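You operate a simulated robot arm through the tools that you are given. There is no shell and no other tool.

You run a simulated two-armed robot. Do the job below in one go: nothing can be reset, and whatever is moved stays where it is left.

JOB
Wipe the smear off the press tray with the felt pad.
Fine: press switch off first, and leave it off; cover plate beside the press, pad back, tray pushed in. What is to be rubbed or washed off counts as gone when no trace of it is left.
Where things are to end (x, y in the base frame): cover plate within 0.05 m of [0.63, -0.1].

The check looks at the end state, three seconds after you hand in, the way a careful person would. Anything else that was tipped, shoved, dropped, spilled or broken makes it a failure. Lids that push on must go on centred and level and be pressed home; caps that screw on are set level and turned clockwise until they are tight.

ROBOT AND FRAMES
Two 7-joint arms with three-finger grippers on one trunk that stands fixed in place. Base frame: the origin is at the foot of the trunk, x ahead of it, y to its left, z up; the work surface is at about z = 0.8. Units: m, degrees, N and s.
The left shoulder is at [0.03, 0.124, 1.208], the right one opposite. With the tool pointing down near the work surface each hand reaches from about 0.1 to 0.74 m from the base axis, measured 20 degrees to its own side. Payload 2.2 kg a hand.
The tool frame of a hand sits at the grasp point between the pads (the TCP): z along the fingers, y along the line on which they close. The tips reach 0.028 m beyond it. Largest opening 0.102 m; the body of the gripper starts 0.071 m behind the TCP.
Orientation is that of the tool frame in the base frame, as [roll, pitch, yaw] about the fixed x, y, z axes, in that order (R = Rz(yaw) Ry(pitch) Rx(roll)). With the fingers straight down and closing along the base's y, the tool's x points along the base's -x, its y along +y and its z along -z.

CONTROLS
- The arms move only by the tool jog_arm. It takes "left_steps", "right_steps" or both (then of equal length, played together; a hand with none holds still); each is text: rows parted by semicolons, each of 7 numbers parted by spaces: the shift along the base's x, y, z in units of 100 mm (1.0 is 100 mm), then the turn, a rotation vector about the base's x, y, z in units of 45 degrees (1.0 is 45 degrees), then the finger opening in m, from 0 to 0.102. In form: x y z wx wy wz gripper; .... A call has 1 to 20 rows; each row is the pose to reach, as a shift and turn from the pose commanded when the call began. A call with a number of a shift or a turn outside -1 to 1 is refused whole. A row lasts 0.2 s, in which the tool goes at most 0.05 m and 8.6 degrees; a call with a longer step from one row to the next is refused whole, and so is a gripper value outside its range. A pose out of reach is approached as far as the arm can. The call stops where the force on the tool passes 50 N (or 10 N more than at its start, if that is more) or the arm is blocked; 0.2 s more then pass. The fingers move at their own pace and stop on an object; they squeeze with about 23 N. The grip force told is the motor's: it shows also when the fingers shut on nothing. Time passes only in rows, and 0.2 s behind the last, so rows that repeat a pose let the fingers close. It gives the time, the measured TCP pose, the force on the tool (base axes), the opening and the grip force at its end, in the units of the frame above (readings bear some noise), with the torque about the TCP (base axes, N m) and any sound that the robot's microphone picked up, and new pictures: "pictures" is both (left out), scene, wrist or none (wrist: the cameras of the hands that moved).
- Cameras (640 x 400 px; columns grow to the right, rows downward): "scene" is now at [0.0428, -0.0029, 1.9113]; the picture's right is [-0.03, -1.00, 0.00], its down [-0.83, 0.02, -0.56] and it looks along [0.56, -0.02, -0.83] (base axes); focal length 312 px, centre (320, 200). "left" rides on the left gripper at [0.072, 0.038, -0.086] in its tool frame; the picture's right is [-0.46, 0.89, 0.00], its down [-0.60, -0.32, -0.73] and it looks along [-0.65, -0.34, 0.68] (tool axes); focal length 256 px, centre (320, 200). "right" rides on the right gripper at [0.069, 0.044, -0.086] in its tool frame; the picture's right is [-0.53, 0.84, 0.00], its down [-0.58, -0.37, -0.73] and it looks along [-0.62, -0.39, 0.68] (tool axes); focal length 256 px, centre (320, 200). There is no depth. A picture from a camera that has moved, and an enlarged one, comes with that camera's place and axes in the base frame and with its lens.
- raise_lower(by): slides the trunk up (or, below 0, down) by that many m; the arms and the scene camera ride with it, the base frame stays. It gives what a move gives, with no picture.
- pan_tilt(pan, tilt): turns the head with the scene camera to pan (to the left, within 143 degrees either way) and tilt (down, from -29 to 69), counted from straight ahead of the robot. It gives what a move gives, and a new picture of the scene camera.
- zoom(camera, box): a new picture of the part [left, top, right, bottom] of that camera's present view, enlarged. The clock stands still meanwhile.
- job_done(): hands the job in; it is judged then, once.

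Places have to be worked out from the pictures, the camera data and where the tool is seen. Open the grippers and draw the arms clear of the work before you hand the job in, unless the task says otherwise.

The tools are called after "Call:" as a command line: name --argument value ..., lists and objects as JSON in quotes. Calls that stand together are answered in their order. jog_arm: Moves the arms, as the interface text tells. Its arguments: {"type":"object","properties":{"left_steps":{"type":"string"},"right_steps":{"type":"string"},"pictures":{"type":"string","enum":["both","scene","wrist","none"]}},"required":[]} The other tools are called the same way: raise_lower (by) slides the trunk up or down; pan_tilt (pan, tilt) turns the head that bears the scene camera; zoom (camera, box) takes an enlarged picture of a part of a camera's view; job_done () hands the job in.

At the start:

```text
clock: 0.0
left_eef_pos: [0.591, 0.3132, 1.2758]
left_tool_rot: [-180.0, 0.0, 179.9]
left_ft_force: [-0.3, -0.4, 0.5]
left_moment: [-0.02, 0.02, -0.02]
left_gripper_width: 0.1017
left_grasp_force: 0.1
right_eef_pos: [0.5951, -0.2296, 1.3015]
right_tool_rot: [179.9, 0.0, -179.9]
right_ft_force: [-0.9, -0.5, 0.8]
right_moment: [-0.02, -0.02, -0.01]
right_gripper_width: 0.1017
right_grasp_force: 0.0
trunk travel left (down, up): [-0.45, 0.09]
head pan, tilt: [-1.6, 55.6]
```

scene: 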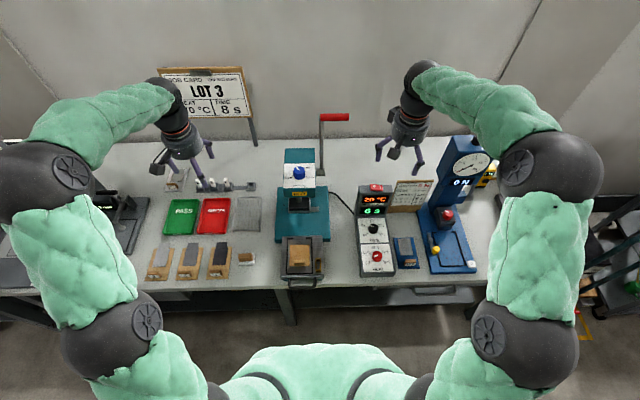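
right: 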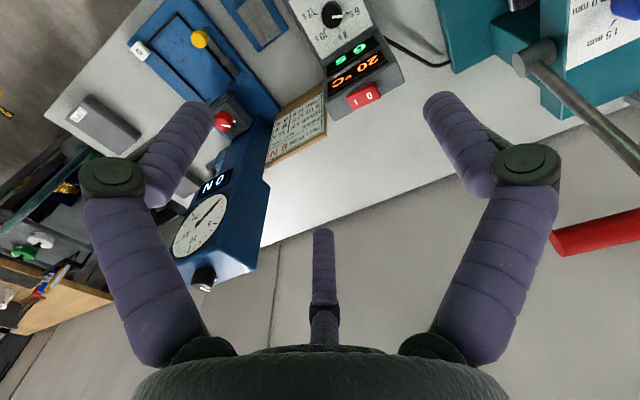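
left: 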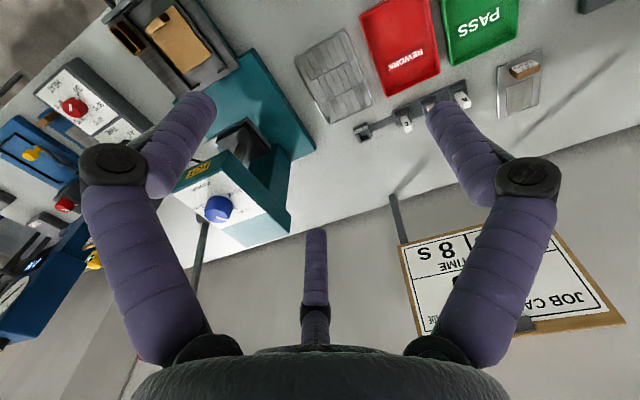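

I'll begin by looking closely at the work area with enlarged views before moving anything.

Call:
zoom --camera "scene" --box '[240, 110, 400, 300]'

Call:
zoom --camera "scene" --box '[140, 150, 300, 290]'

Call:
zoom --camera "scene" --box '[340, 130, 500, 290]'

```text
2.11 times, centred on (320, 205) of scene
camera zoom: at [0.0428, -0.0029, 1.9113], right [-0.03, -1.0, 0.0], down [-0.83, 0.02, -0.56], along [0.56, -0.02, -0.83], focal length 657 px, centre (320, 190)
```

zoom: 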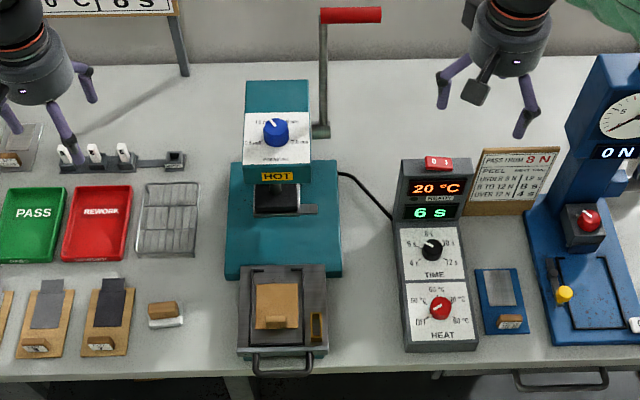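

```text
2.86 times, centred on (220, 220) of scene
camera zoom: at [0.0428, -0.0029, 1.9113], right [-0.03, -1.0, 0.0], down [-0.83, 0.02, -0.56], along [0.56, -0.02, -0.83], focal length 891 px, centre (606, 143)
```

zoom: 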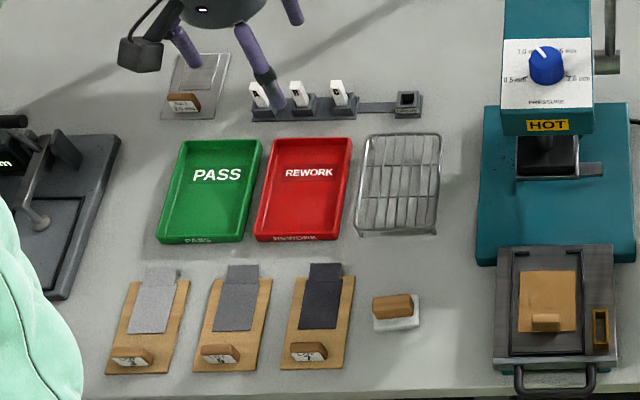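

```text
2.50 times, centred on (420, 210) of scene
camera zoom: at [0.0428, -0.0029, 1.9113], right [-0.03, -1.0, 0.0], down [-0.83, 0.02, -0.56], along [0.56, -0.02, -0.83], focal length 780 px, centre (70, 175)
```

zoom: 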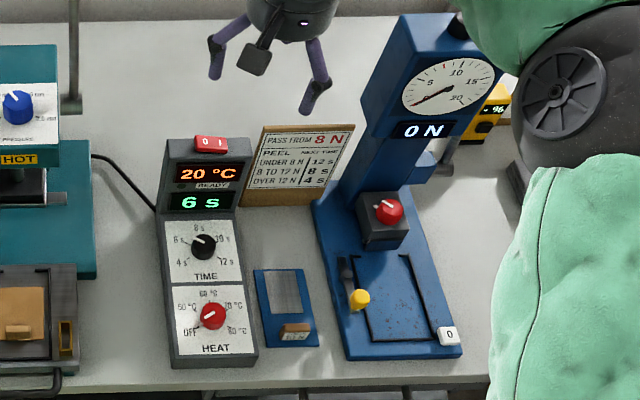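

The displays are lit (20 °C, 6 s), so the press is switched on at the red rocker. I zoom in on the rocker, tray, and pad in other views.

Call:
zoom --camera "right" --box '[280, 0, 440, 130]'

Call:
zoom --camera "left" --box '[20, 0, 260, 200]'

Call:
zoom --camera "scene" --box '[270, 220, 340, 290]'

Call:
zoom --camera "scene" --box '[350, 170, 410, 220]'

Call:
zoom --camera "scene" --box '[140, 60, 300, 160]'

```text
3.08 times, centred on (360, 65) of right
camera zoom: at [0.5245, -0.1866, 1.3873], right [0.53, 0.85, 0.0], down [0.58, -0.36, 0.73], along [0.62, -0.39, -0.68], focal length 788 px, centre (197, 615)
```

zoom: 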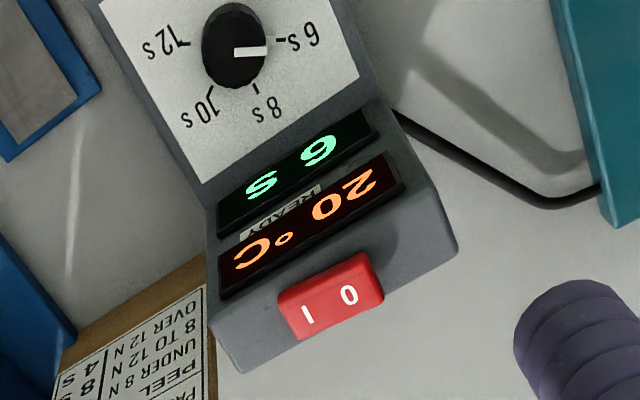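

```text
2.00 times, centred on (140, 100) of left
camera zoom: at [0.5173, 0.3506, 1.3624], right [0.46, 0.89, 0.0], down [0.6, -0.32, 0.73], along [0.65, -0.34, -0.68], focal length 512 px, centre (680, 400)
```

zoom: 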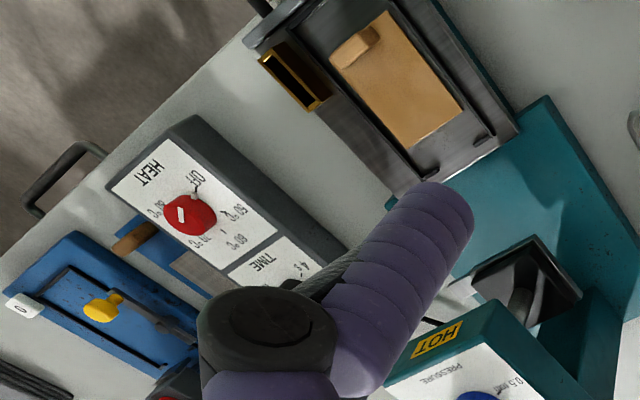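

```text
5.71 times, centred on (305, 255) of scene
camera zoom: at [0.0428, -0.0029, 1.9113], right [-0.03, -1.0, 0.0], down [-0.83, 0.02, -0.56], along [0.56, -0.02, -0.83], focal length 1782 px, centre (406, -114)
```

zoom: 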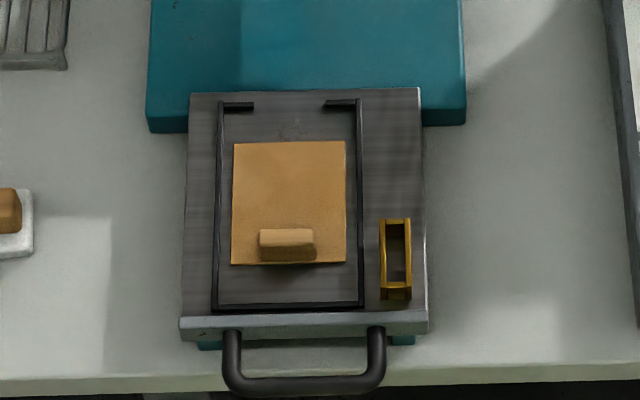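

```text
8.00 times, centred on (380, 195) of scene
camera zoom: at [0.0428, -0.0029, 1.9113], right [-0.03, -1.0, 0.0], down [-0.83, 0.02, -0.56], along [0.56, -0.02, -0.83], focal length 2495 px, centre (-160, 240)
```

zoom: 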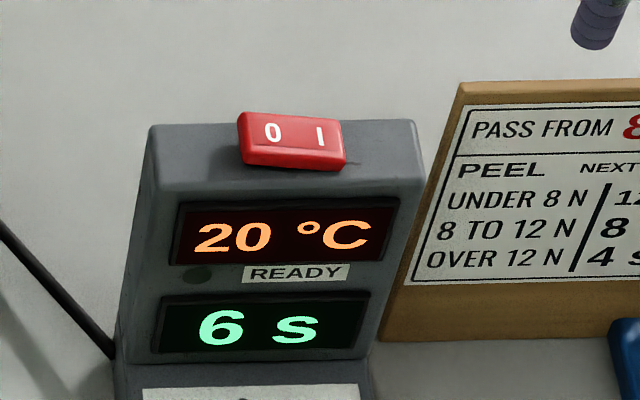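

```text
4.00 times, centred on (220, 110) of scene
camera zoom: at [0.0428, -0.0029, 1.9113], right [-0.03, -1.0, 0.0], down [-0.83, 0.02, -0.56], along [0.56, -0.02, -0.83], focal length 1248 px, centre (720, 560)
```

zoom: 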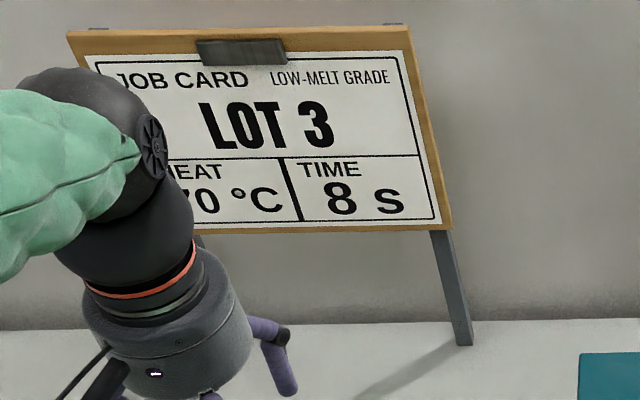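

The rocker's "0" end (left, +y) stands up and "I" is pressed in, so it needs a push on the "0" end. I lower the right hand a bit to get a second line of sight for triangulating the rocker.

Call:
jog_arm --right_steps "0 0 -0.4 0 0 0 0.05; 0 0 -0.8 0 0 0 0; 0 0 -1.0 0 0 0 0; 0 0 -1.0 0 0 0 0" --pictures "both"

```text
clock: 1.0
left_eef_pos: [0.59, 0.3115, 1.2769]
left_tool_rot: [180.0, 0.0, -180.0]
left_ft_force: [0.0, -0.3, -0.4]
left_moment: [0.02, -0.04, 0.04]
left_gripper_width: 0.1019
left_grasp_force: 0.1
right_eef_pos: [0.5955, -0.2302, 1.2017]
right_tool_rot: [-179.9, 0.0, -180.0]
right_ft_force: [0.7, -0.4, 0.2]
right_moment: [-0.01, -0.01, 0.0]
right_gripper_width: 0.0025
right_grasp_force: 22.9
trunk travel left (down, up): [-0.45, 0.09]
head pan, tilt: [-1.6, 55.6]
camera scene: at [0.0428, -0.0029, 1.9113], right [-0.03, -1.0, 0.0], down [-0.83, 0.02, -0.56], along [0.56, -0.02, -0.83], focal length 312 px, centre (320, 200)
camera right: at [0.5248, -0.1871, 1.2875], right [0.53, 0.85, 0.0], down [0.58, -0.36, 0.73], along [0.62, -0.39, -0.68], focal length 256 px, centre (320, 200)
```

scene: 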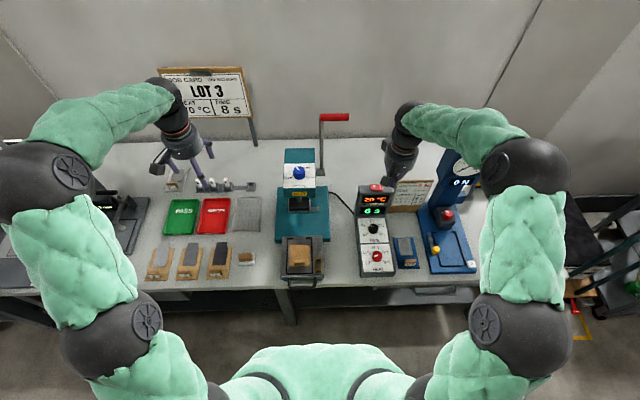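
right: 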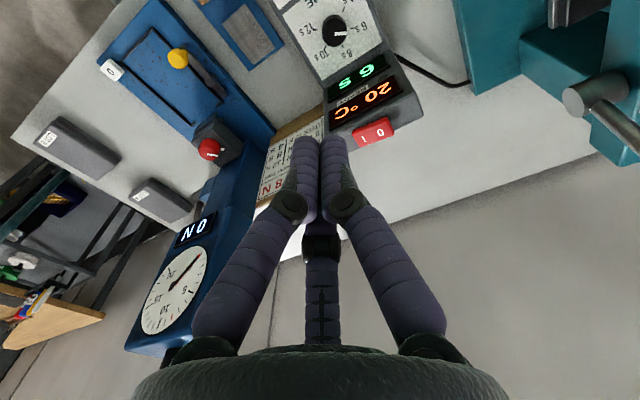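

The fingers are closed and the rocker is visible beyond them; I estimate the "0" end near [0.72, -0.217, ~0.99]. I move the closed fingers closer but still well above it.

Call:
jog_arm --right_steps "0.3 0.05 -0.2 0 0 0 0; 0.6 0.1 -0.4 0 0 0 0; 0.9 0.13 -0.6 0 0 0 0; 1.0 0.13 -0.8 0 0 0 0; 1.0 0.13 -0.8 0 0 0 0" --pictures "both"

```text
clock: 2.2
left_eef_pos: [0.5892, 0.3109, 1.2768]
left_tool_rot: [-179.9, 0.0, 180.0]
left_ft_force: [-0.7, 0.3, -0.2]
left_moment: [-0.03, -0.01, 0.0]
left_gripper_width: 0.102
left_grasp_force: 0.0
right_eef_pos: [0.6943, -0.2179, 1.1209]
right_tool_rot: [-180.0, 0.0, -180.0]
right_ft_force: [0.1, -0.2, 0.5]
right_moment: [-0.01, 0.0, -0.03]
right_gripper_width: 0.002
right_grasp_force: 23.0
trunk travel left (down, up): [-0.45, 0.09]
head pan, tilt: [-1.6, 55.6]
camera scene: at [0.0418, -0.0028, 1.9114], right [-0.03, -1.0, 0.0], down [-0.82, 0.02, -0.56], along [0.56, -0.02, -0.83], focal length 312 px, centre (320, 200)
camera right: at [0.6241, -0.1736, 1.2078], right [0.53, 0.85, 0.0], down [0.58, -0.36, 0.73], along [0.62, -0.39, -0.68], focal length 256 px, centre (320, 200)
```

scene: 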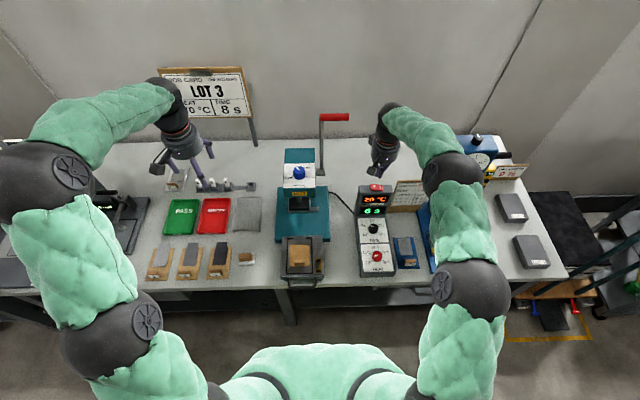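
right: 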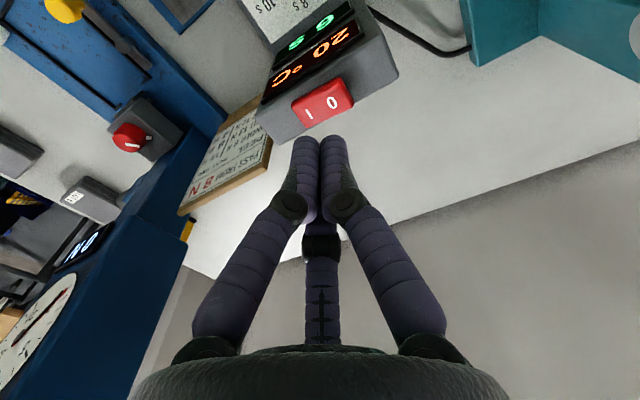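

Triangulating from three views puts the "0" mark at about [0.715, -0.217, 1.00], with the rocker centre near y = -0.226. I align above at y ≈ -0.212 and come down to just above it.

Call:
jog_arm --right_steps "0.1 0.03 -0.1 0 0 0 0; 0.2 0.05 -0.3 0 0 0 0; 0.2 0.05 -0.5 0 0 0 0; 0.2 0.05 -0.6 0 0 0 0; 0.2 0.05 -0.6 0 0 0 0" --pictures "both"

Call:
zoom --camera "scene" --box '[340, 140, 420, 200]'

Call:
zoom --camera "right" --box '[240, 40, 400, 160]'

```text
clock: 3.4
left_eef_pos: [0.589, 0.3124, 1.276]
left_tool_rot: [180.0, 0.1, 180.0]
left_ft_force: [-0.5, 0.0, 0.4]
left_moment: [0.01, -0.01, -0.01]
left_gripper_width: 0.1019
left_grasp_force: 0.1
right_eef_pos: [0.7161, -0.2123, 1.0616]
right_tool_rot: [-180.0, 0.0, 180.0]
right_ft_force: [-0.1, 0.4, 0.3]
right_moment: [0.0, 0.02, 0.02]
right_gripper_width: 0.0023
right_grasp_force: 23.1
trunk travel left (down, up): [-0.45, 0.09]
head pan, tilt: [-1.6, 55.6]
camera scene: at [0.0427, -0.0029, 1.9113], right [-0.03, -1.0, 0.0], down [-0.83, 0.02, -0.56], along [0.56, -0.02, -0.83], focal length 312 px, centre (320, 200)
camera right: at [0.6447, -0.1688, 1.1478], right [0.53, 0.85, 0.0], down [0.58, -0.36, 0.73], along [0.62, -0.39, -0.68], focal length 256 px, centre (320, 200)
```

scene: 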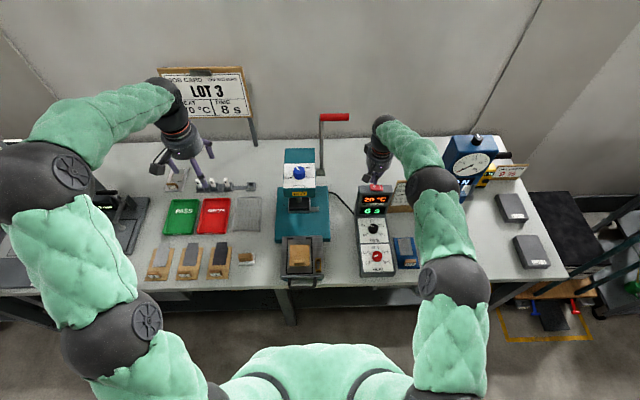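
right: 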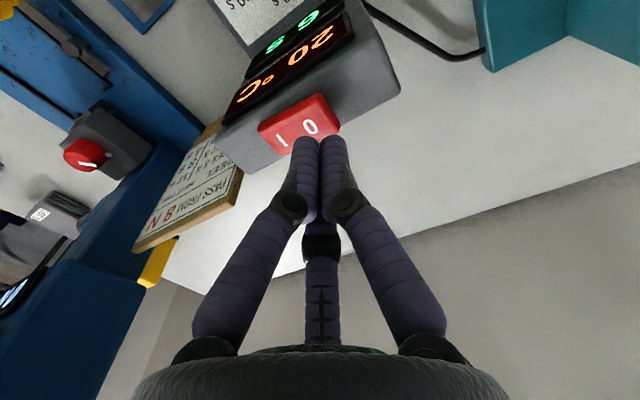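

```text
6.67 times, centred on (380, 170) of scene
camera zoom: at [0.0427, -0.0029, 1.9113], right [-0.03, -1.0, 0.0], down [-0.83, 0.02, -0.56], along [0.56, -0.02, -0.83], focal length 2079 px, centre (-80, 400)
```

zoom: 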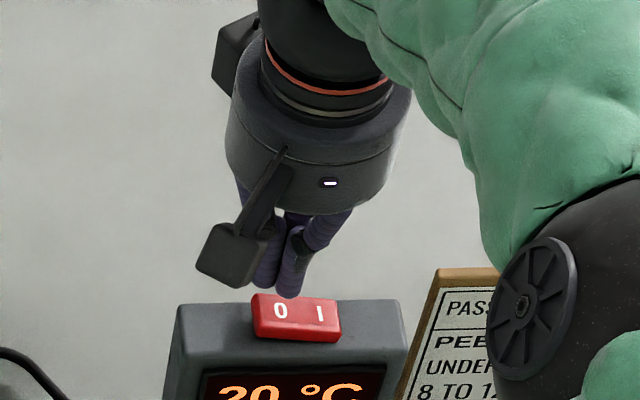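

```text
3.33 times, centred on (320, 100) of right
camera zoom: at [0.6447, -0.1688, 1.1478], right [0.53, 0.85, 0.0], down [0.58, -0.36, 0.73], along [0.62, -0.39, -0.68], focal length 853 px, centre (320, 533)
```

zoom: 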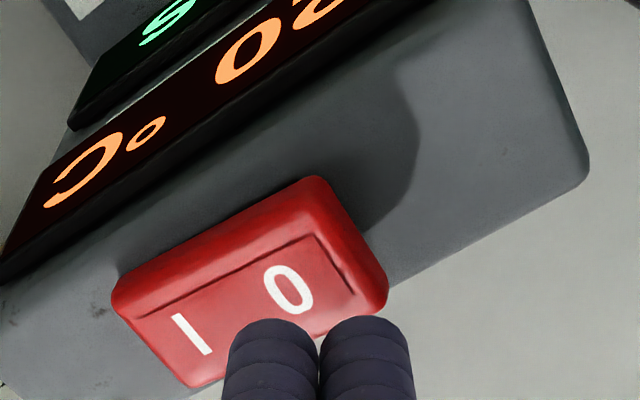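

The tips sit at z ≈ 1.034, above and slightly to the left of the "0" mark, which is at z ≈ 1.00. I press down in small steps and watch the force and display.

Call:
jog_arm --right_steps "0 0 -0.15 0 0 0 0; 0 0 -0.25 0 0 0 0; 0 0 -0.3 0 0 0 0; 0 0 -0.34 0 0 0 0; 0 0 -0.38 0 0 0 0; 0 0 -0.38 0 0 0 0" --pictures "both"

Call:
zoom --camera "scene" --box '[340, 140, 420, 220]'

```text
clock: 4.6
left_eef_pos: [0.5879, 0.3116, 1.2769]
left_tool_rot: [-179.9, 0.2, -179.9]
left_ft_force: [-0.6, -1.4, 1.5]
left_moment: [0.06, 0.05, -0.02]
left_gripper_width: 0.1019
left_grasp_force: 0.0
right_eef_pos: [0.7204, -0.2102, 1.0365]
right_tool_rot: [180.0, 1.0, 179.9]
right_ft_force: [-13.5, 9.5, 29.2]
right_moment: [-0.01, 0.83, -0.24]
right_gripper_width: 0.002
right_grasp_force: 31.4
trunk travel left (down, up): [-0.45, 0.09]
head pan, tilt: [-1.6, 55.6]
stopped in row 5 (right hand): the force on the tool passed its limit at 54 N (the readings are from after the stop); the commanded pose is now the measured one
camera scene: at [0.0404, -0.0019, 1.9114], right [-0.03, -1.0, 0.0], down [-0.82, 0.02, -0.57], along [0.57, -0.02, -0.82], focal length 312 px, centre (320, 200)
camera right: at [0.6484, -0.1679, 1.1226], right [0.54, 0.84, 0.01], down [0.56, -0.37, 0.74], along [0.63, -0.39, -0.67], focal length 256 px, centre (320, 200)
```

scene: 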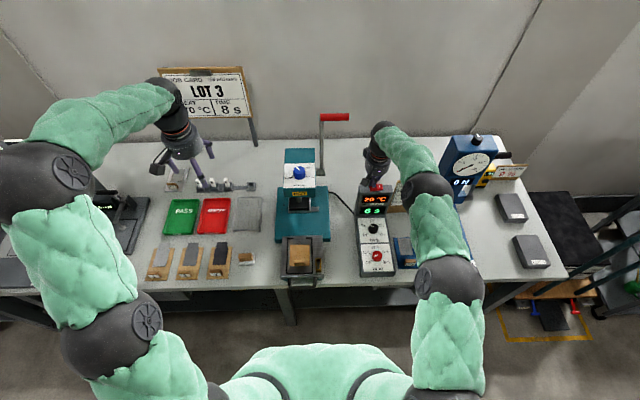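
right: 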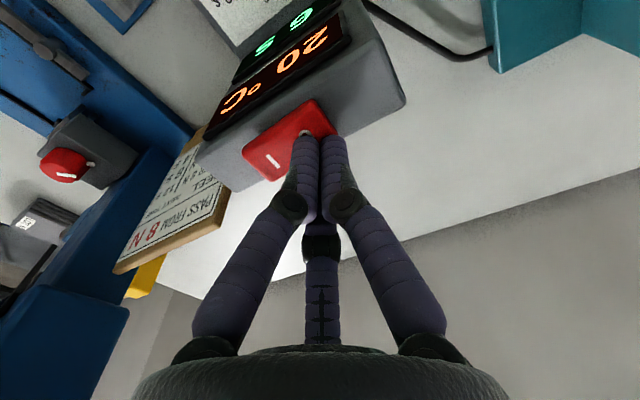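

```text
5.00 times, centred on (380, 180) of scene
camera zoom: at [0.0404, -0.0019, 1.9114], right [-0.03, -1.0, 0.0], down [-0.82, 0.02, -0.57], along [0.57, -0.02, -0.82], focal length 1559 px, centre (20, 300)
```

zoom: 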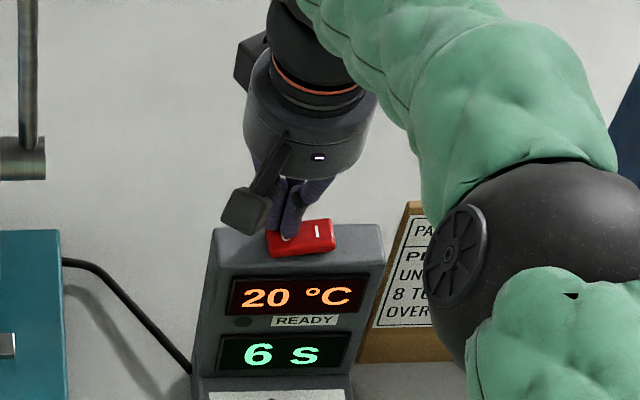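

The push hit 54 N and the rocker now looks tilted the other way ("0" end down). I lift off to see whether it stays and the displays go dark.

Call:
jog_arm --right_steps "0 0 0.1 0 0 0 0; 0 0 0.3 0 0 0 0; 0 0 0.6 0 0 0 0; 0 0 0.8 0 0 0 0; 0 0 0.8 0 0 0 0" --pictures "both"

Call:
zoom --camera "scene" --box '[340, 160, 420, 220]'

Call:
zoom --camera "right" --box '[200, 0, 420, 160]'

```text
clock: 5.8
left_eef_pos: [0.5911, 0.3121, 1.2769]
left_tool_rot: [179.9, 0.1, -179.9]
left_ft_force: [1.1, 0.0, 0.0]
left_moment: [0.01, 0.01, -0.02]
left_gripper_width: 0.1019
left_grasp_force: 0.1
right_eef_pos: [0.7181, -0.2122, 1.1122]
right_tool_rot: [-179.9, 0.7, 179.9]
right_ft_force: [0.0, 0.4, 0.2]
right_moment: [0.0, 0.05, 0.04]
right_gripper_width: 0.0019
right_grasp_force: 31.5
trunk travel left (down, up): [-0.45, 0.09]
head pan, tilt: [-1.6, 55.6]
camera scene: at [0.043, -0.0028, 1.9113], right [-0.03, -1.0, 0.0], down [-0.83, 0.02, -0.56], along [0.56, -0.02, -0.83], focal length 312 px, centre (320, 200)
camera right: at [0.648, -0.1686, 1.1979], right [0.53, 0.85, 0.01], down [0.57, -0.36, 0.74], along [0.63, -0.39, -0.67], focal length 256 px, centre (320, 200)
```

scene: 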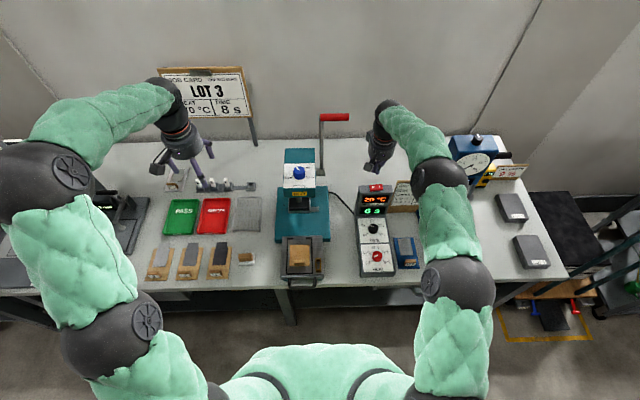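
right: 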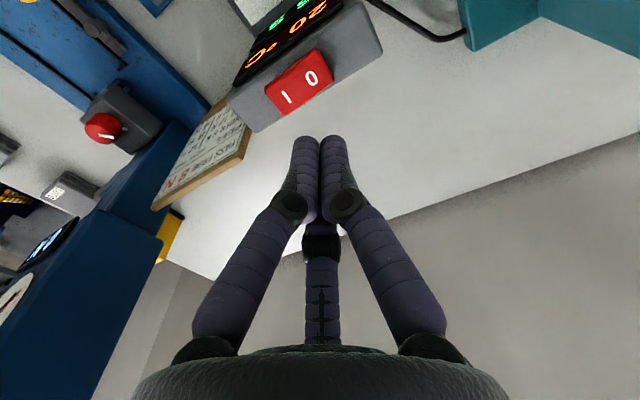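

```text
6.67 times, centred on (380, 190) of scene
camera zoom: at [0.043, -0.0028, 1.9113], right [-0.03, -1.0, 0.0], down [-0.83, 0.02, -0.56], along [0.56, -0.02, -0.83], focal length 2079 px, centre (-80, 267)
```

zoom: 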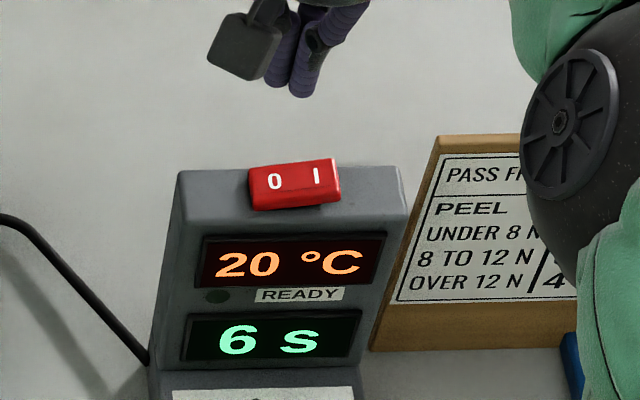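

```text
2.50 times, centred on (310, 80) of right
camera zoom: at [0.648, -0.1686, 1.1979], right [0.53, 0.85, 0.01], down [0.57, -0.36, 0.74], along [0.63, -0.39, -0.67], focal length 640 px, centre (345, 500)
```

zoom: 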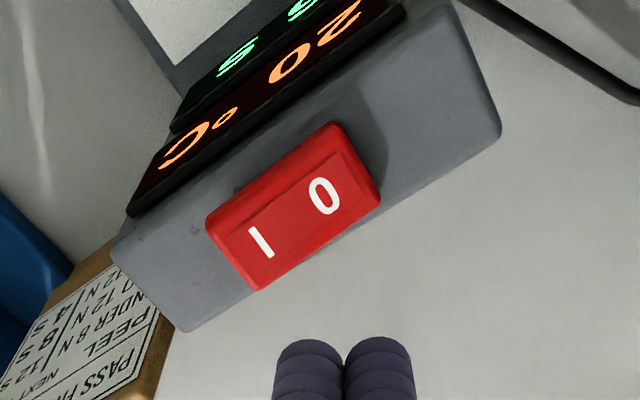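

The rocker has flipped: "0" end down, "I" end up, i.e. switched off; the displays may just lag, so I'll recheck them. I back the right hand away and bring the left hand round so its camera can look at the tray and pad.

Call:
jog_arm --right_steps "-0.3 0 0.1 0 0.0156 0 0; -0.6 0 0.1 0 0.0156 0 0; -0.9 0 0.1 0 0.0156 0 0.03; -1.0 0 0.1 0 0.0156 0 0.06; -1.0 0 0.1 0 0.0156 0 0.06" --left_steps "-0.25 -0.2 -0.25 0 0 0 0.1; -0.5 -0.4 -0.5 0 0 0 0.1; -0.75 -0.6 -0.75 0 0 0 0.1; -1 -0.8 -1 0 0 0 0.1; -1 -0.8 -1 0 0 0 0.1" --pictures "none"

Call:
jog_arm --right_steps "-0.3 -0.1 0 0 0 0 0.06; -0.6 -0.2 0 0 0 0 0.06; -0.9 -0.3 0 0 0 0 0.06; -1.0 -0.4 0 0 0 0 0.06; -1.0 -0.4 0 0 0 0 0.06" --left_steps "-0.25 -0.2 -0.25 0 0 0 0.1; -0.5 -0.4 -0.5 0 0 0 0.1; -0.75 -0.6 -0.75 0 0 0 0.1; -0.9 -0.8 -1 0 0 0 0.1; -0.9 -0.8 -1 0 0 0 0.1" --pictures "both"

Call:
zoom --camera "scene" --box '[340, 160, 420, 220]'

```text
clock: 7.0
left_eef_pos: [0.4896, 0.2315, 1.1758]
left_tool_rot: [-180.0, 0.0, -180.0]
left_ft_force: [0.5, 0.5, 0.3]
left_moment: [-0.02, 0.02, 0.01]
left_gripper_width: 0.1001
left_grasp_force: 0.1
right_eef_pos: [0.6206, -0.2123, 1.1226]
right_tool_rot: [-179.9, 0.0, -180.0]
right_ft_force: [0.9, -0.8, 1.0]
right_moment: [-0.02, 0.0, 0.0]
right_gripper_width: 0.0599
right_grasp_force: 0.1
trunk travel left (down, up): [-0.45, 0.09]
head pan, tilt: [-1.6, 55.6]
```

```text
clock: 8.2
left_eef_pos: [0.3994, 0.1509, 1.0758]
left_tool_rot: [-180.0, -0.1, -180.0]
left_ft_force: [0.4, -0.7, -0.5]
left_moment: [-0.05, -0.03, -0.02]
left_gripper_width: 0.0999
left_grasp_force: 0.1
right_eef_pos: [0.5209, -0.2523, 1.1229]
right_tool_rot: [-179.9, 0.0, 179.9]
right_ft_force: [-0.7, 0.0, -0.1]
right_moment: [-0.03, 0.01, -0.03]
right_gripper_width: 0.0597
right_grasp_force: 0.1
trunk travel left (down, up): [-0.45, 0.09]
head pan, tilt: [-1.6, 55.6]
camera scene: at [0.0428, -0.002, 1.9113], right [-0.03, -1.0, 0.0], down [-0.83, 0.02, -0.56], along [0.56, -0.02, -0.83], focal length 312 px, centre (320, 200)
camera right: at [0.4498, -0.2084, 1.2091], right [0.53, 0.85, 0.0], down [0.58, -0.36, 0.73], along [0.62, -0.39, -0.68], focal length 256 px, centre (320, 200)
camera left: at [0.3269, 0.1906, 1.1621], right [0.46, 0.89, 0.0], down [0.6, -0.32, 0.73], along [0.65, -0.34, -0.68], focal length 256 px, centre (320, 200)
```

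scene: 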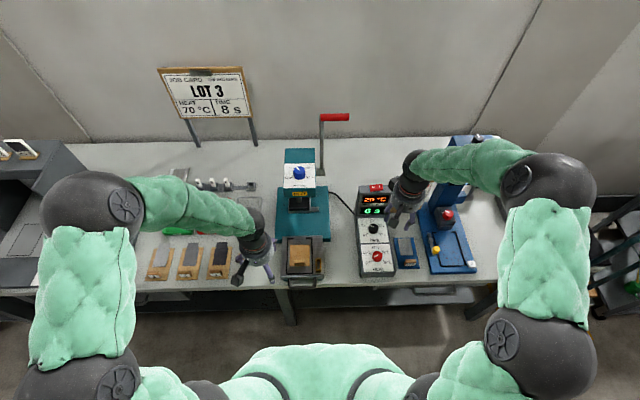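
right: 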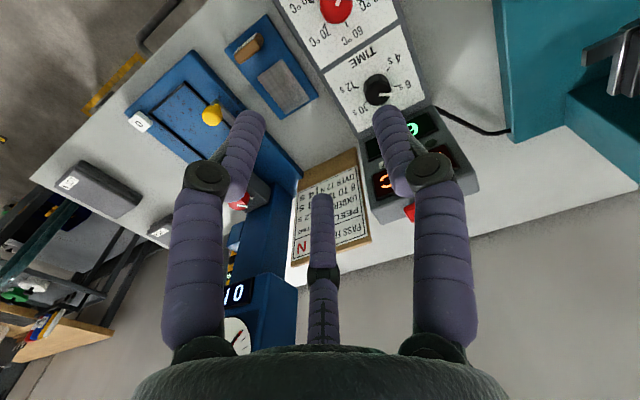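
left: 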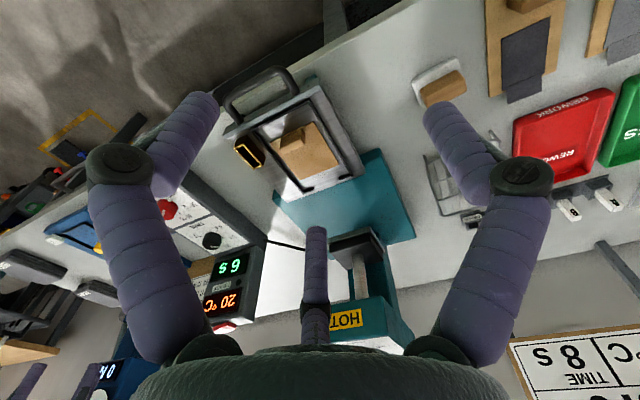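

```text
6.67 times, centred on (380, 190) of scene
camera zoom: at [0.0428, -0.002, 1.9113], right [-0.03, -1.0, 0.0], down [-0.83, 0.02, -0.56], along [0.56, -0.02, -0.83], focal length 2079 px, centre (-80, 267)
```

zoom: 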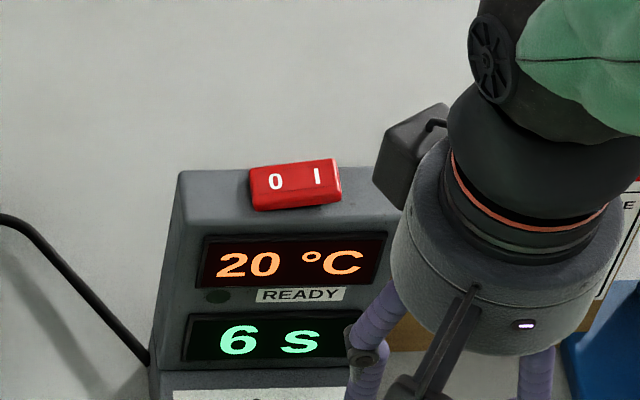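

The rocker remains with its "0" end pressed in, matching off; the displays seem to be simply always lit. Now I zoom in on the tray, the plate and the pad through the left wrist camera.

Call:
zoom --camera "left" --box '[200, 50, 380, 220]'

Call:
zoom --camera "left" --box '[390, 40, 500, 130]'

Call:
zoom --camera "scene" --box '[270, 130, 350, 200]'

```text
2.35 times, centred on (290, 135) of left
camera zoom: at [0.3269, 0.1906, 1.1621], right [0.46, 0.89, 0.0], down [0.6, -0.32, 0.73], along [0.65, -0.34, -0.68], focal length 602 px, centre (391, 353)
```

zoom: 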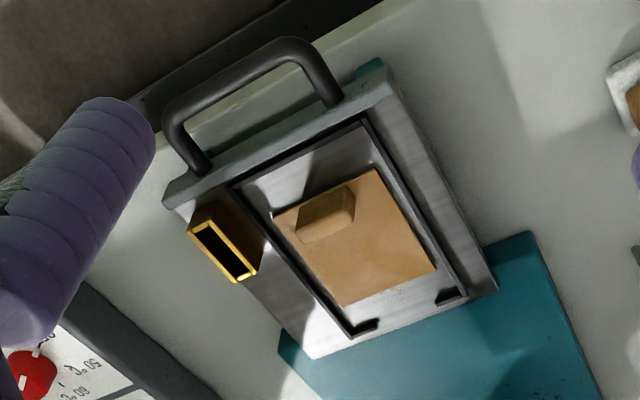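

```text
4.44 times, centred on (445, 85) of left
camera zoom: at [0.3269, 0.1906, 1.1621], right [0.46, 0.89, 0.0], down [0.6, -0.32, 0.73], along [0.65, -0.34, -0.68], focal length 1138 px, centre (-236, 711)
```

zoom: 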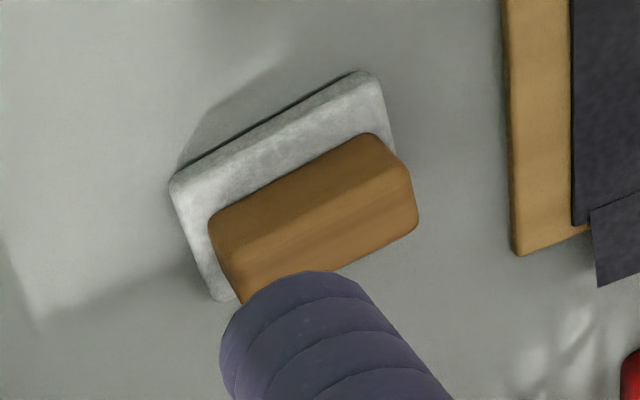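

```text
5.71 times, centred on (310, 165) of scene
camera zoom: at [0.0428, -0.002, 1.9113], right [-0.03, -1.0, 0.0], down [-0.83, 0.02, -0.56], along [0.56, -0.02, -0.83], focal length 1782 px, centre (377, 400)
```

zoom: 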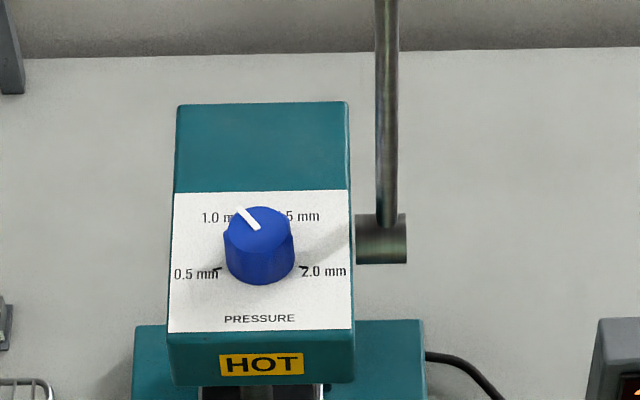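

The tray carries the plate with a small block handle; the pad is a felt slab with a wooden block lying straight on the table. I lower the left hand for a closer, second view to triangulate.

Call:
jog_arm --left_steps "0.05 -0.12 -0.3 0 0 0 0.1; 0.1 -0.24 -0.6 0 0 0 0.1; 0.15 -0.36 -0.9 0 0 0 0.1; 0.2 -0.4 -1.0 0 0 0 0.1; 0.2 -0.4 -1.0 0 0 0 0.1" --pictures "wrist"

Call:
zoom --camera "left" --box '[180, 40, 440, 240]'

```text
clock: 9.4
left_eef_pos: [0.4187, 0.1113, 0.976]
left_tool_rot: [179.9, 0.0, -180.0]
left_ft_force: [-0.5, -0.2, -0.4]
left_moment: [0.06, 0.01, -0.01]
left_gripper_width: 0.0996
left_grasp_force: 0.1
right_eef_pos: [0.5197, -0.2531, 1.123]
right_tool_rot: [-179.9, 0.0, -180.0]
right_ft_force: [-0.2, 0.1, -0.1]
right_moment: [0.01, -0.02, 0.02]
right_gripper_width: 0.0601
right_grasp_force: 0.1
trunk travel left (down, up): [-0.45, 0.09]
head pan, tilt: [-1.6, 55.6]
camera left: at [0.3462, 0.1506, 1.062], right [0.46, 0.89, 0.0], down [0.6, -0.32, 0.73], along [0.65, -0.34, -0.68], focal length 256 px, centre (320, 200)
```

left: 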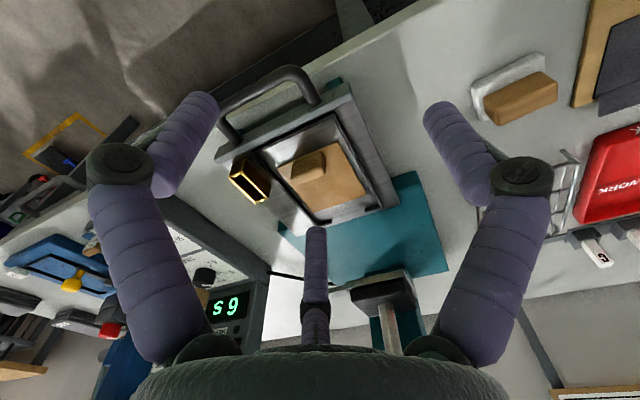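

```text
2.00 times, centred on (310, 140) of left
camera zoom: at [0.3462, 0.1506, 1.062], right [0.46, 0.89, 0.0], down [0.6, -0.32, 0.73], along [0.65, -0.34, -0.68], focal length 512 px, centre (340, 320)
```

zoom: 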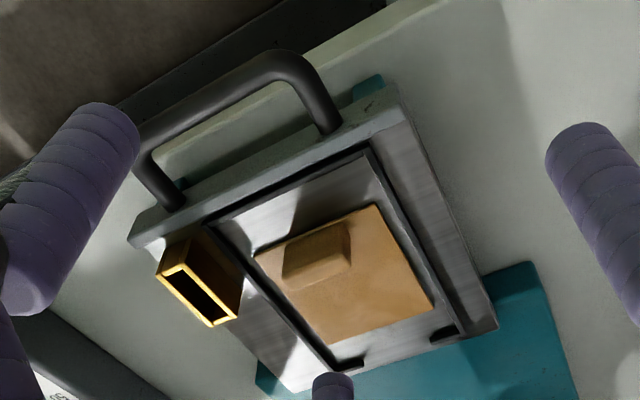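

Call:
zoom --camera "left" --box '[270, 130, 410, 220]'

Call:
zoom --camera "left" --box '[460, 40, 600, 140]'

Call:
zoom --camera "scene" --box '[225, 235, 345, 295]'

```text
4.44 times, centred on (340, 175) of left
camera zoom: at [0.3462, 0.1506, 1.062], right [0.46, 0.89, 0.0], down [0.6, -0.32, 0.73], along [0.65, -0.34, -0.68], focal length 1138 px, centre (231, 311)
```

zoom: 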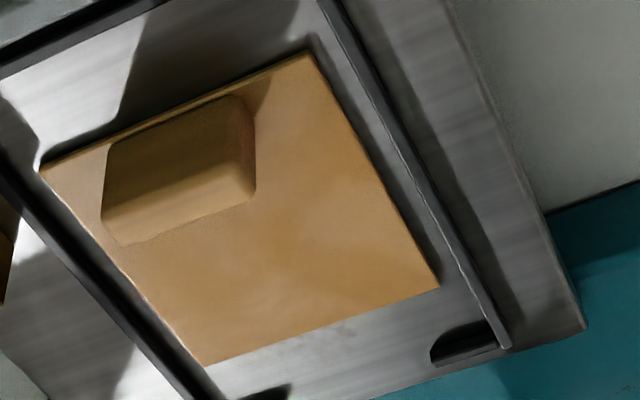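

```text
4.00 times, centred on (530, 90) of left
camera zoom: at [0.3462, 0.1506, 1.062], right [0.46, 0.89, 0.0], down [0.6, -0.32, 0.73], along [0.65, -0.34, -0.68], focal length 1024 px, centre (-520, 640)
```

zoom: 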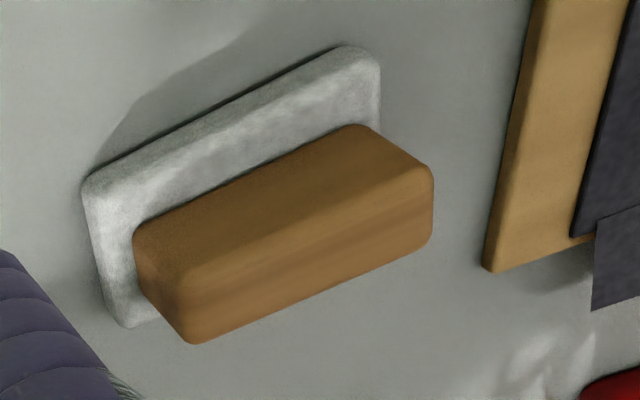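

```text
5.33 times, centred on (285, 265) of scene
camera zoom: at [0.0423, -0.003, 1.9114], right [-0.03, -1.0, 0.0], down [-0.82, 0.02, -0.56], along [0.56, -0.02, -0.83], focal length 1663 px, centre (507, -147)
```

zoom: 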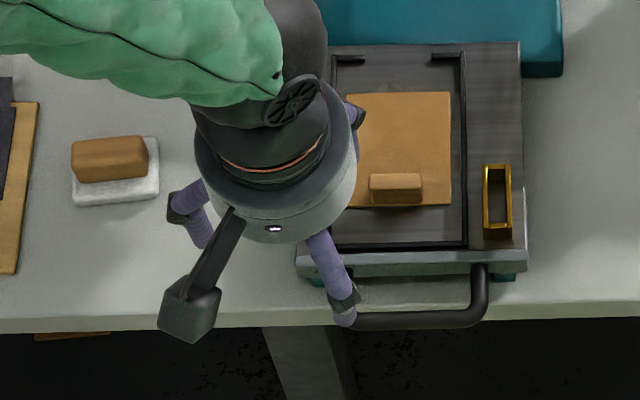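

From the two views I get: plate x 0.484–0.569, y 0.024–0.098, top z ≈ 0.848, with a block handle about 0.034 × 0.015 centred near [0.492, 0.061], top z ≈ 0.873; pad block near [0.534, 0.264], top z ≈ 0.837. I swing the left hand clear and start turning both hands 90° so the fingers will close along x.

Call:
jog_arm --left_steps "0 0.15 0.15 0 0 -0.17 0.1; 0 0.3 0.3 0 0 -0.34 0.1; 0 0.5 0.5 0 0 -0.51 0.1; 0 0.7 0.6 0 0 -0.68 0.1; 0 0.9 0.6 0 0 -0.85 0.1; 0 1.0 0.6 0 0 -1 0.1; 0 1.0 0.6 0 0 -1 0.1" --right_steps "0 0.15 0 0 0 0.17 0.06; -0.05 0.3 0 0 0 0.34 0.06; -0.1 0.5 0 0 0 0.51 0.06; -0.15 0.7 0 0 0 0.68 0.06; -0.2 0.9 0 0 0 0.85 0.06; -0.2 1.0 0 0 0 1 0.06; -0.2 1.0 0 0 0 1 0.06" --pictures "none"

Call:
jog_arm --left_steps "0 0.15 0.1 0 0 -0.17 0.1; 0 0.3 0.2 0 0 -0.34 0.1; 0 0.5 0.3 0 0 -0.51 0.1; 0 0.7 0.4 0 0 -0.68 0.1; 0 0.9 0.4 0 0 -0.85 0.1; 0 1.0 0.4 0 0 -1 0.1; 0 1.0 0.4 0 0 -1 0.1" --right_steps "0 0.15 0 0 0 0.17 0.06; 0 0.3 0 0 0 0.34 0.06; 0 0.5 0 0 0 0.51 0.06; 0 0.7 0 0 0 0.68 0.06; 0 0.9 0 0 0 0.85 0.06; 0 1.0 0 0 0 1 0.06; 0 1.0 0 0 0 1 0.06" --pictures "both"

```text
clock: 11.0
left_eef_pos: [0.4197, 0.2103, 1.0373]
left_tool_rot: [-180.0, 0.0, 135.0]
left_ft_force: [-0.3, -0.7, 0.1]
left_moment: [0.02, 0.03, -0.01]
left_gripper_width: 0.0998
left_grasp_force: 0.0
right_eef_pos: [0.4996, -0.1527, 1.1211]
right_tool_rot: [-179.9, -0.1, -135.0]
right_ft_force: [0.6, -0.4, -0.7]
right_moment: [-0.01, 0.0, -0.03]
right_gripper_width: 0.0598
right_grasp_force: 0.0
trunk travel left (down, up): [-0.45, 0.09]
head pan, tilt: [-1.6, 55.6]
```

```text
clock: 12.6
left_eef_pos: [0.42, 0.3109, 1.0772]
left_tool_rot: [-180.0, -0.1, 90.0]
left_ft_force: [0.7, -0.1, 0.8]
left_moment: [0.01, 0.0, 0.01]
left_gripper_width: 0.1
left_grasp_force: 0.0
right_eef_pos: [0.5003, -0.054, 1.122]
right_tool_rot: [-180.0, -0.1, -89.8]
right_ft_force: [0.3, -0.5, -0.1]
right_moment: [0.02, -0.01, 0.01]
right_gripper_width: 0.0601
right_grasp_force: 0.2
trunk travel left (down, up): [-0.45, 0.09]
head pan, tilt: [-1.6, 55.6]
camera scene: at [0.0427, -0.0033, 1.9113], right [-0.03, -1.0, 0.0], down [-0.83, 0.02, -0.56], along [0.56, -0.02, -0.83], focal length 312 px, centre (320, 200)
camera right: at [0.4546, -0.1222, 1.2091], right [-0.85, 0.53, 0.0], down [0.36, 0.58, 0.73], along [0.39, 0.62, -0.68], focal length 256 px, centre (320, 200)
camera left: at [0.4577, 0.3851, 1.1626], right [0.89, -0.47, 0.0], down [-0.32, -0.6, 0.73], along [-0.34, -0.65, -0.68], focal length 256 px, centre (320, 200)
```

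scene: 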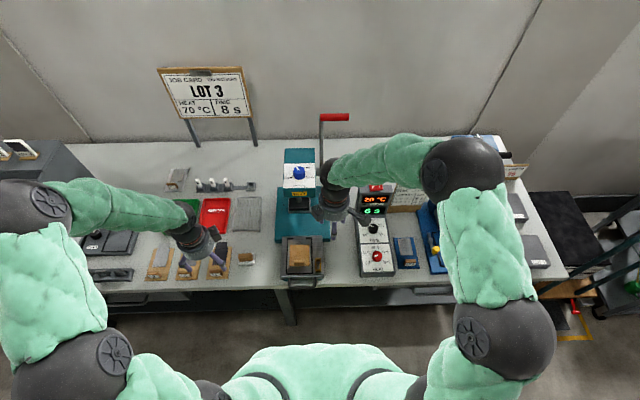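
right: 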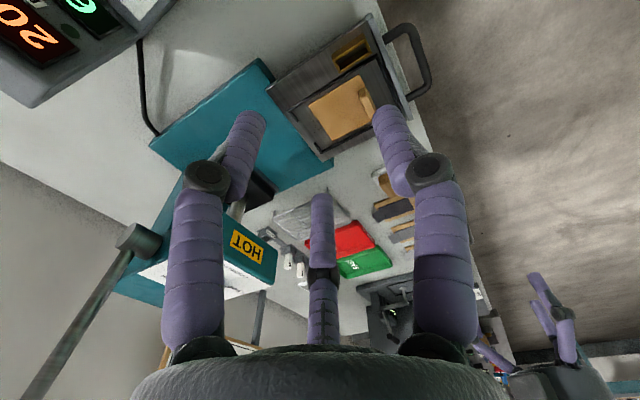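
left: 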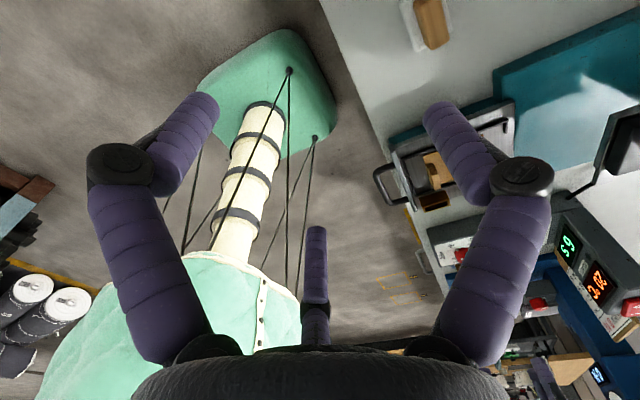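

Both hands are turned. The wrist pictures show the fingers clear of everything; I bring the right hand over the plate's handle at [0.492, 0.061], still high.

Call:
jog_arm --right_steps "-0.05 0.3 0 0 0 0 0.06; -0.08 0.6 -0.1 0 0 0 0.06; -0.08 0.9 -0.3 0 0 0 0.06; -0.08 1.0 -0.5 0 0 0 0.06; -0.08 1.0 -0.6 0 0 0 0.06; -0.08 1.0 -0.6 0 0 0 0.06" --pictures "wrist"

Call:
jog_arm --right_steps "0 0.15 -0.2 0 0 0 0.06; 0 0.15 -0.5 0 0 0 0.06; 0 0.15 -0.8 0 0 0 0.06; 0 0.15 -1.0 0 0 0 0.06; 0 0.15 -1.0 0 0 0 0.06" --pictures "both"

Call:
zoom --camera "scene" --box '[240, 180, 380, 300]'

Call:
zoom --camera "right" --box '[220, 60, 420, 220]'

```text
clock: 14.0
left_eef_pos: [0.4191, 0.3131, 1.0765]
left_tool_rot: [-180.0, 0.0, 90.0]
left_ft_force: [0.4, 0.0, 0.5]
left_moment: [-0.01, 0.01, -0.01]
left_gripper_width: 0.0999
left_grasp_force: 0.0
right_eef_pos: [0.4903, 0.0484, 1.0629]
right_tool_rot: [-179.9, 0.0, -90.0]
right_ft_force: [0.5, -0.8, -0.1]
right_moment: [0.01, 0.01, 0.02]
right_gripper_width: 0.06
right_grasp_force: 0.1
trunk travel left (down, up): [-0.45, 0.09]
head pan, tilt: [-1.6, 55.6]
camera right: at [0.4466, -0.0214, 1.1486], right [-0.85, 0.53, 0.0], down [0.36, 0.58, 0.73], along [0.39, 0.62, -0.68], focal length 256 px, centre (320, 200)
```

right: 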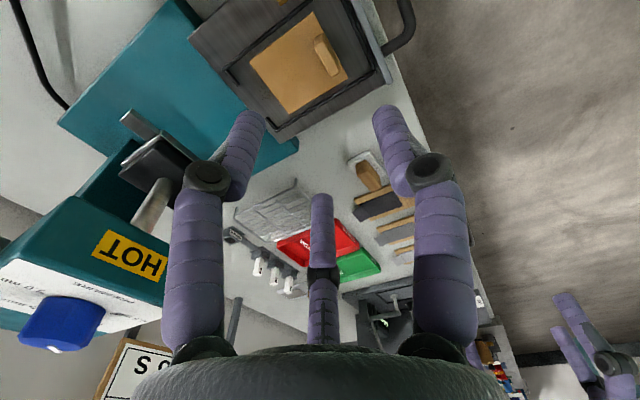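

```text
clock: 15.2
left_eef_pos: [0.4199, 0.3112, 1.0772]
left_tool_rot: [-180.0, 0.0, 90.0]
left_ft_force: [0.0, -0.1, 0.7]
left_moment: [-0.02, 0.02, 0.02]
left_gripper_width: 0.0998
left_grasp_force: 0.0
right_eef_pos: [0.4926, 0.0615, 0.9627]
right_tool_rot: [-179.9, -0.1, -90.0]
right_ft_force: [-0.4, -0.1, 0.7]
right_moment: [-0.01, -0.02, -0.01]
right_gripper_width: 0.06
right_grasp_force: 0.1
trunk travel left (down, up): [-0.45, 0.09]
head pan, tilt: [-1.6, 55.6]
camera scene: at [0.0424, -0.0031, 1.9114], right [-0.03, -1.0, 0.0], down [-0.82, 0.02, -0.56], along [0.56, -0.02, -0.83], focal length 312 px, centre (320, 200)
camera right: at [0.446, -0.0075, 1.0484], right [-0.84, 0.53, 0.0], down [0.36, 0.58, 0.73], along [0.39, 0.62, -0.68], focal length 256 px, centre (320, 200)
```

scene: 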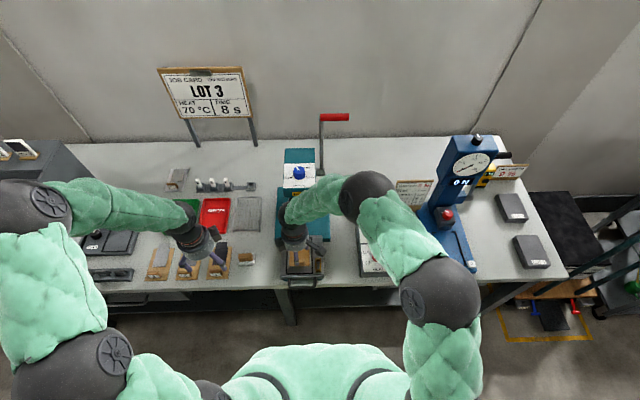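
right: 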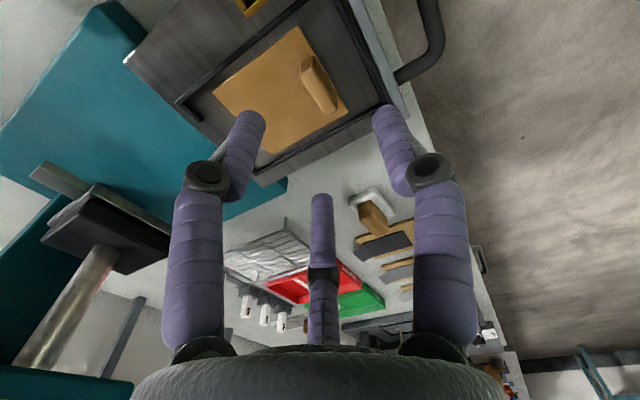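

```text
3.33 times, centred on (310, 240) of scene
camera zoom: at [0.0424, -0.0031, 1.9114], right [-0.03, -1.0, 0.0], down [-0.82, 0.02, -0.56], along [0.56, -0.02, -0.83], focal length 1040 px, centre (353, 67)
```

zoom: 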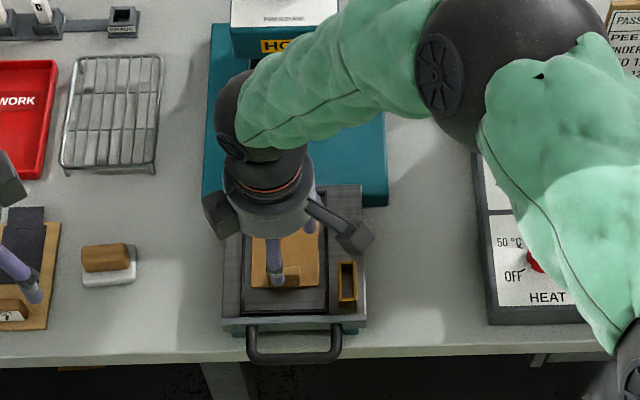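

```text
2.50 times, centred on (320, 140) of right
camera zoom: at [0.446, -0.0075, 1.0484], right [-0.84, 0.53, 0.0], down [0.36, 0.58, 0.73], along [0.39, 0.62, -0.68], focal length 640 px, centre (320, 350)
```

zoom: 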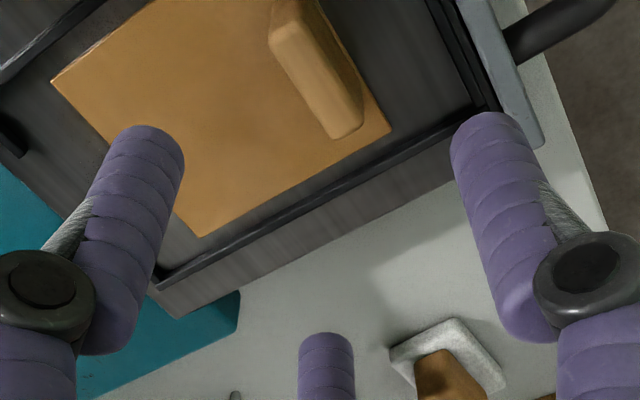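

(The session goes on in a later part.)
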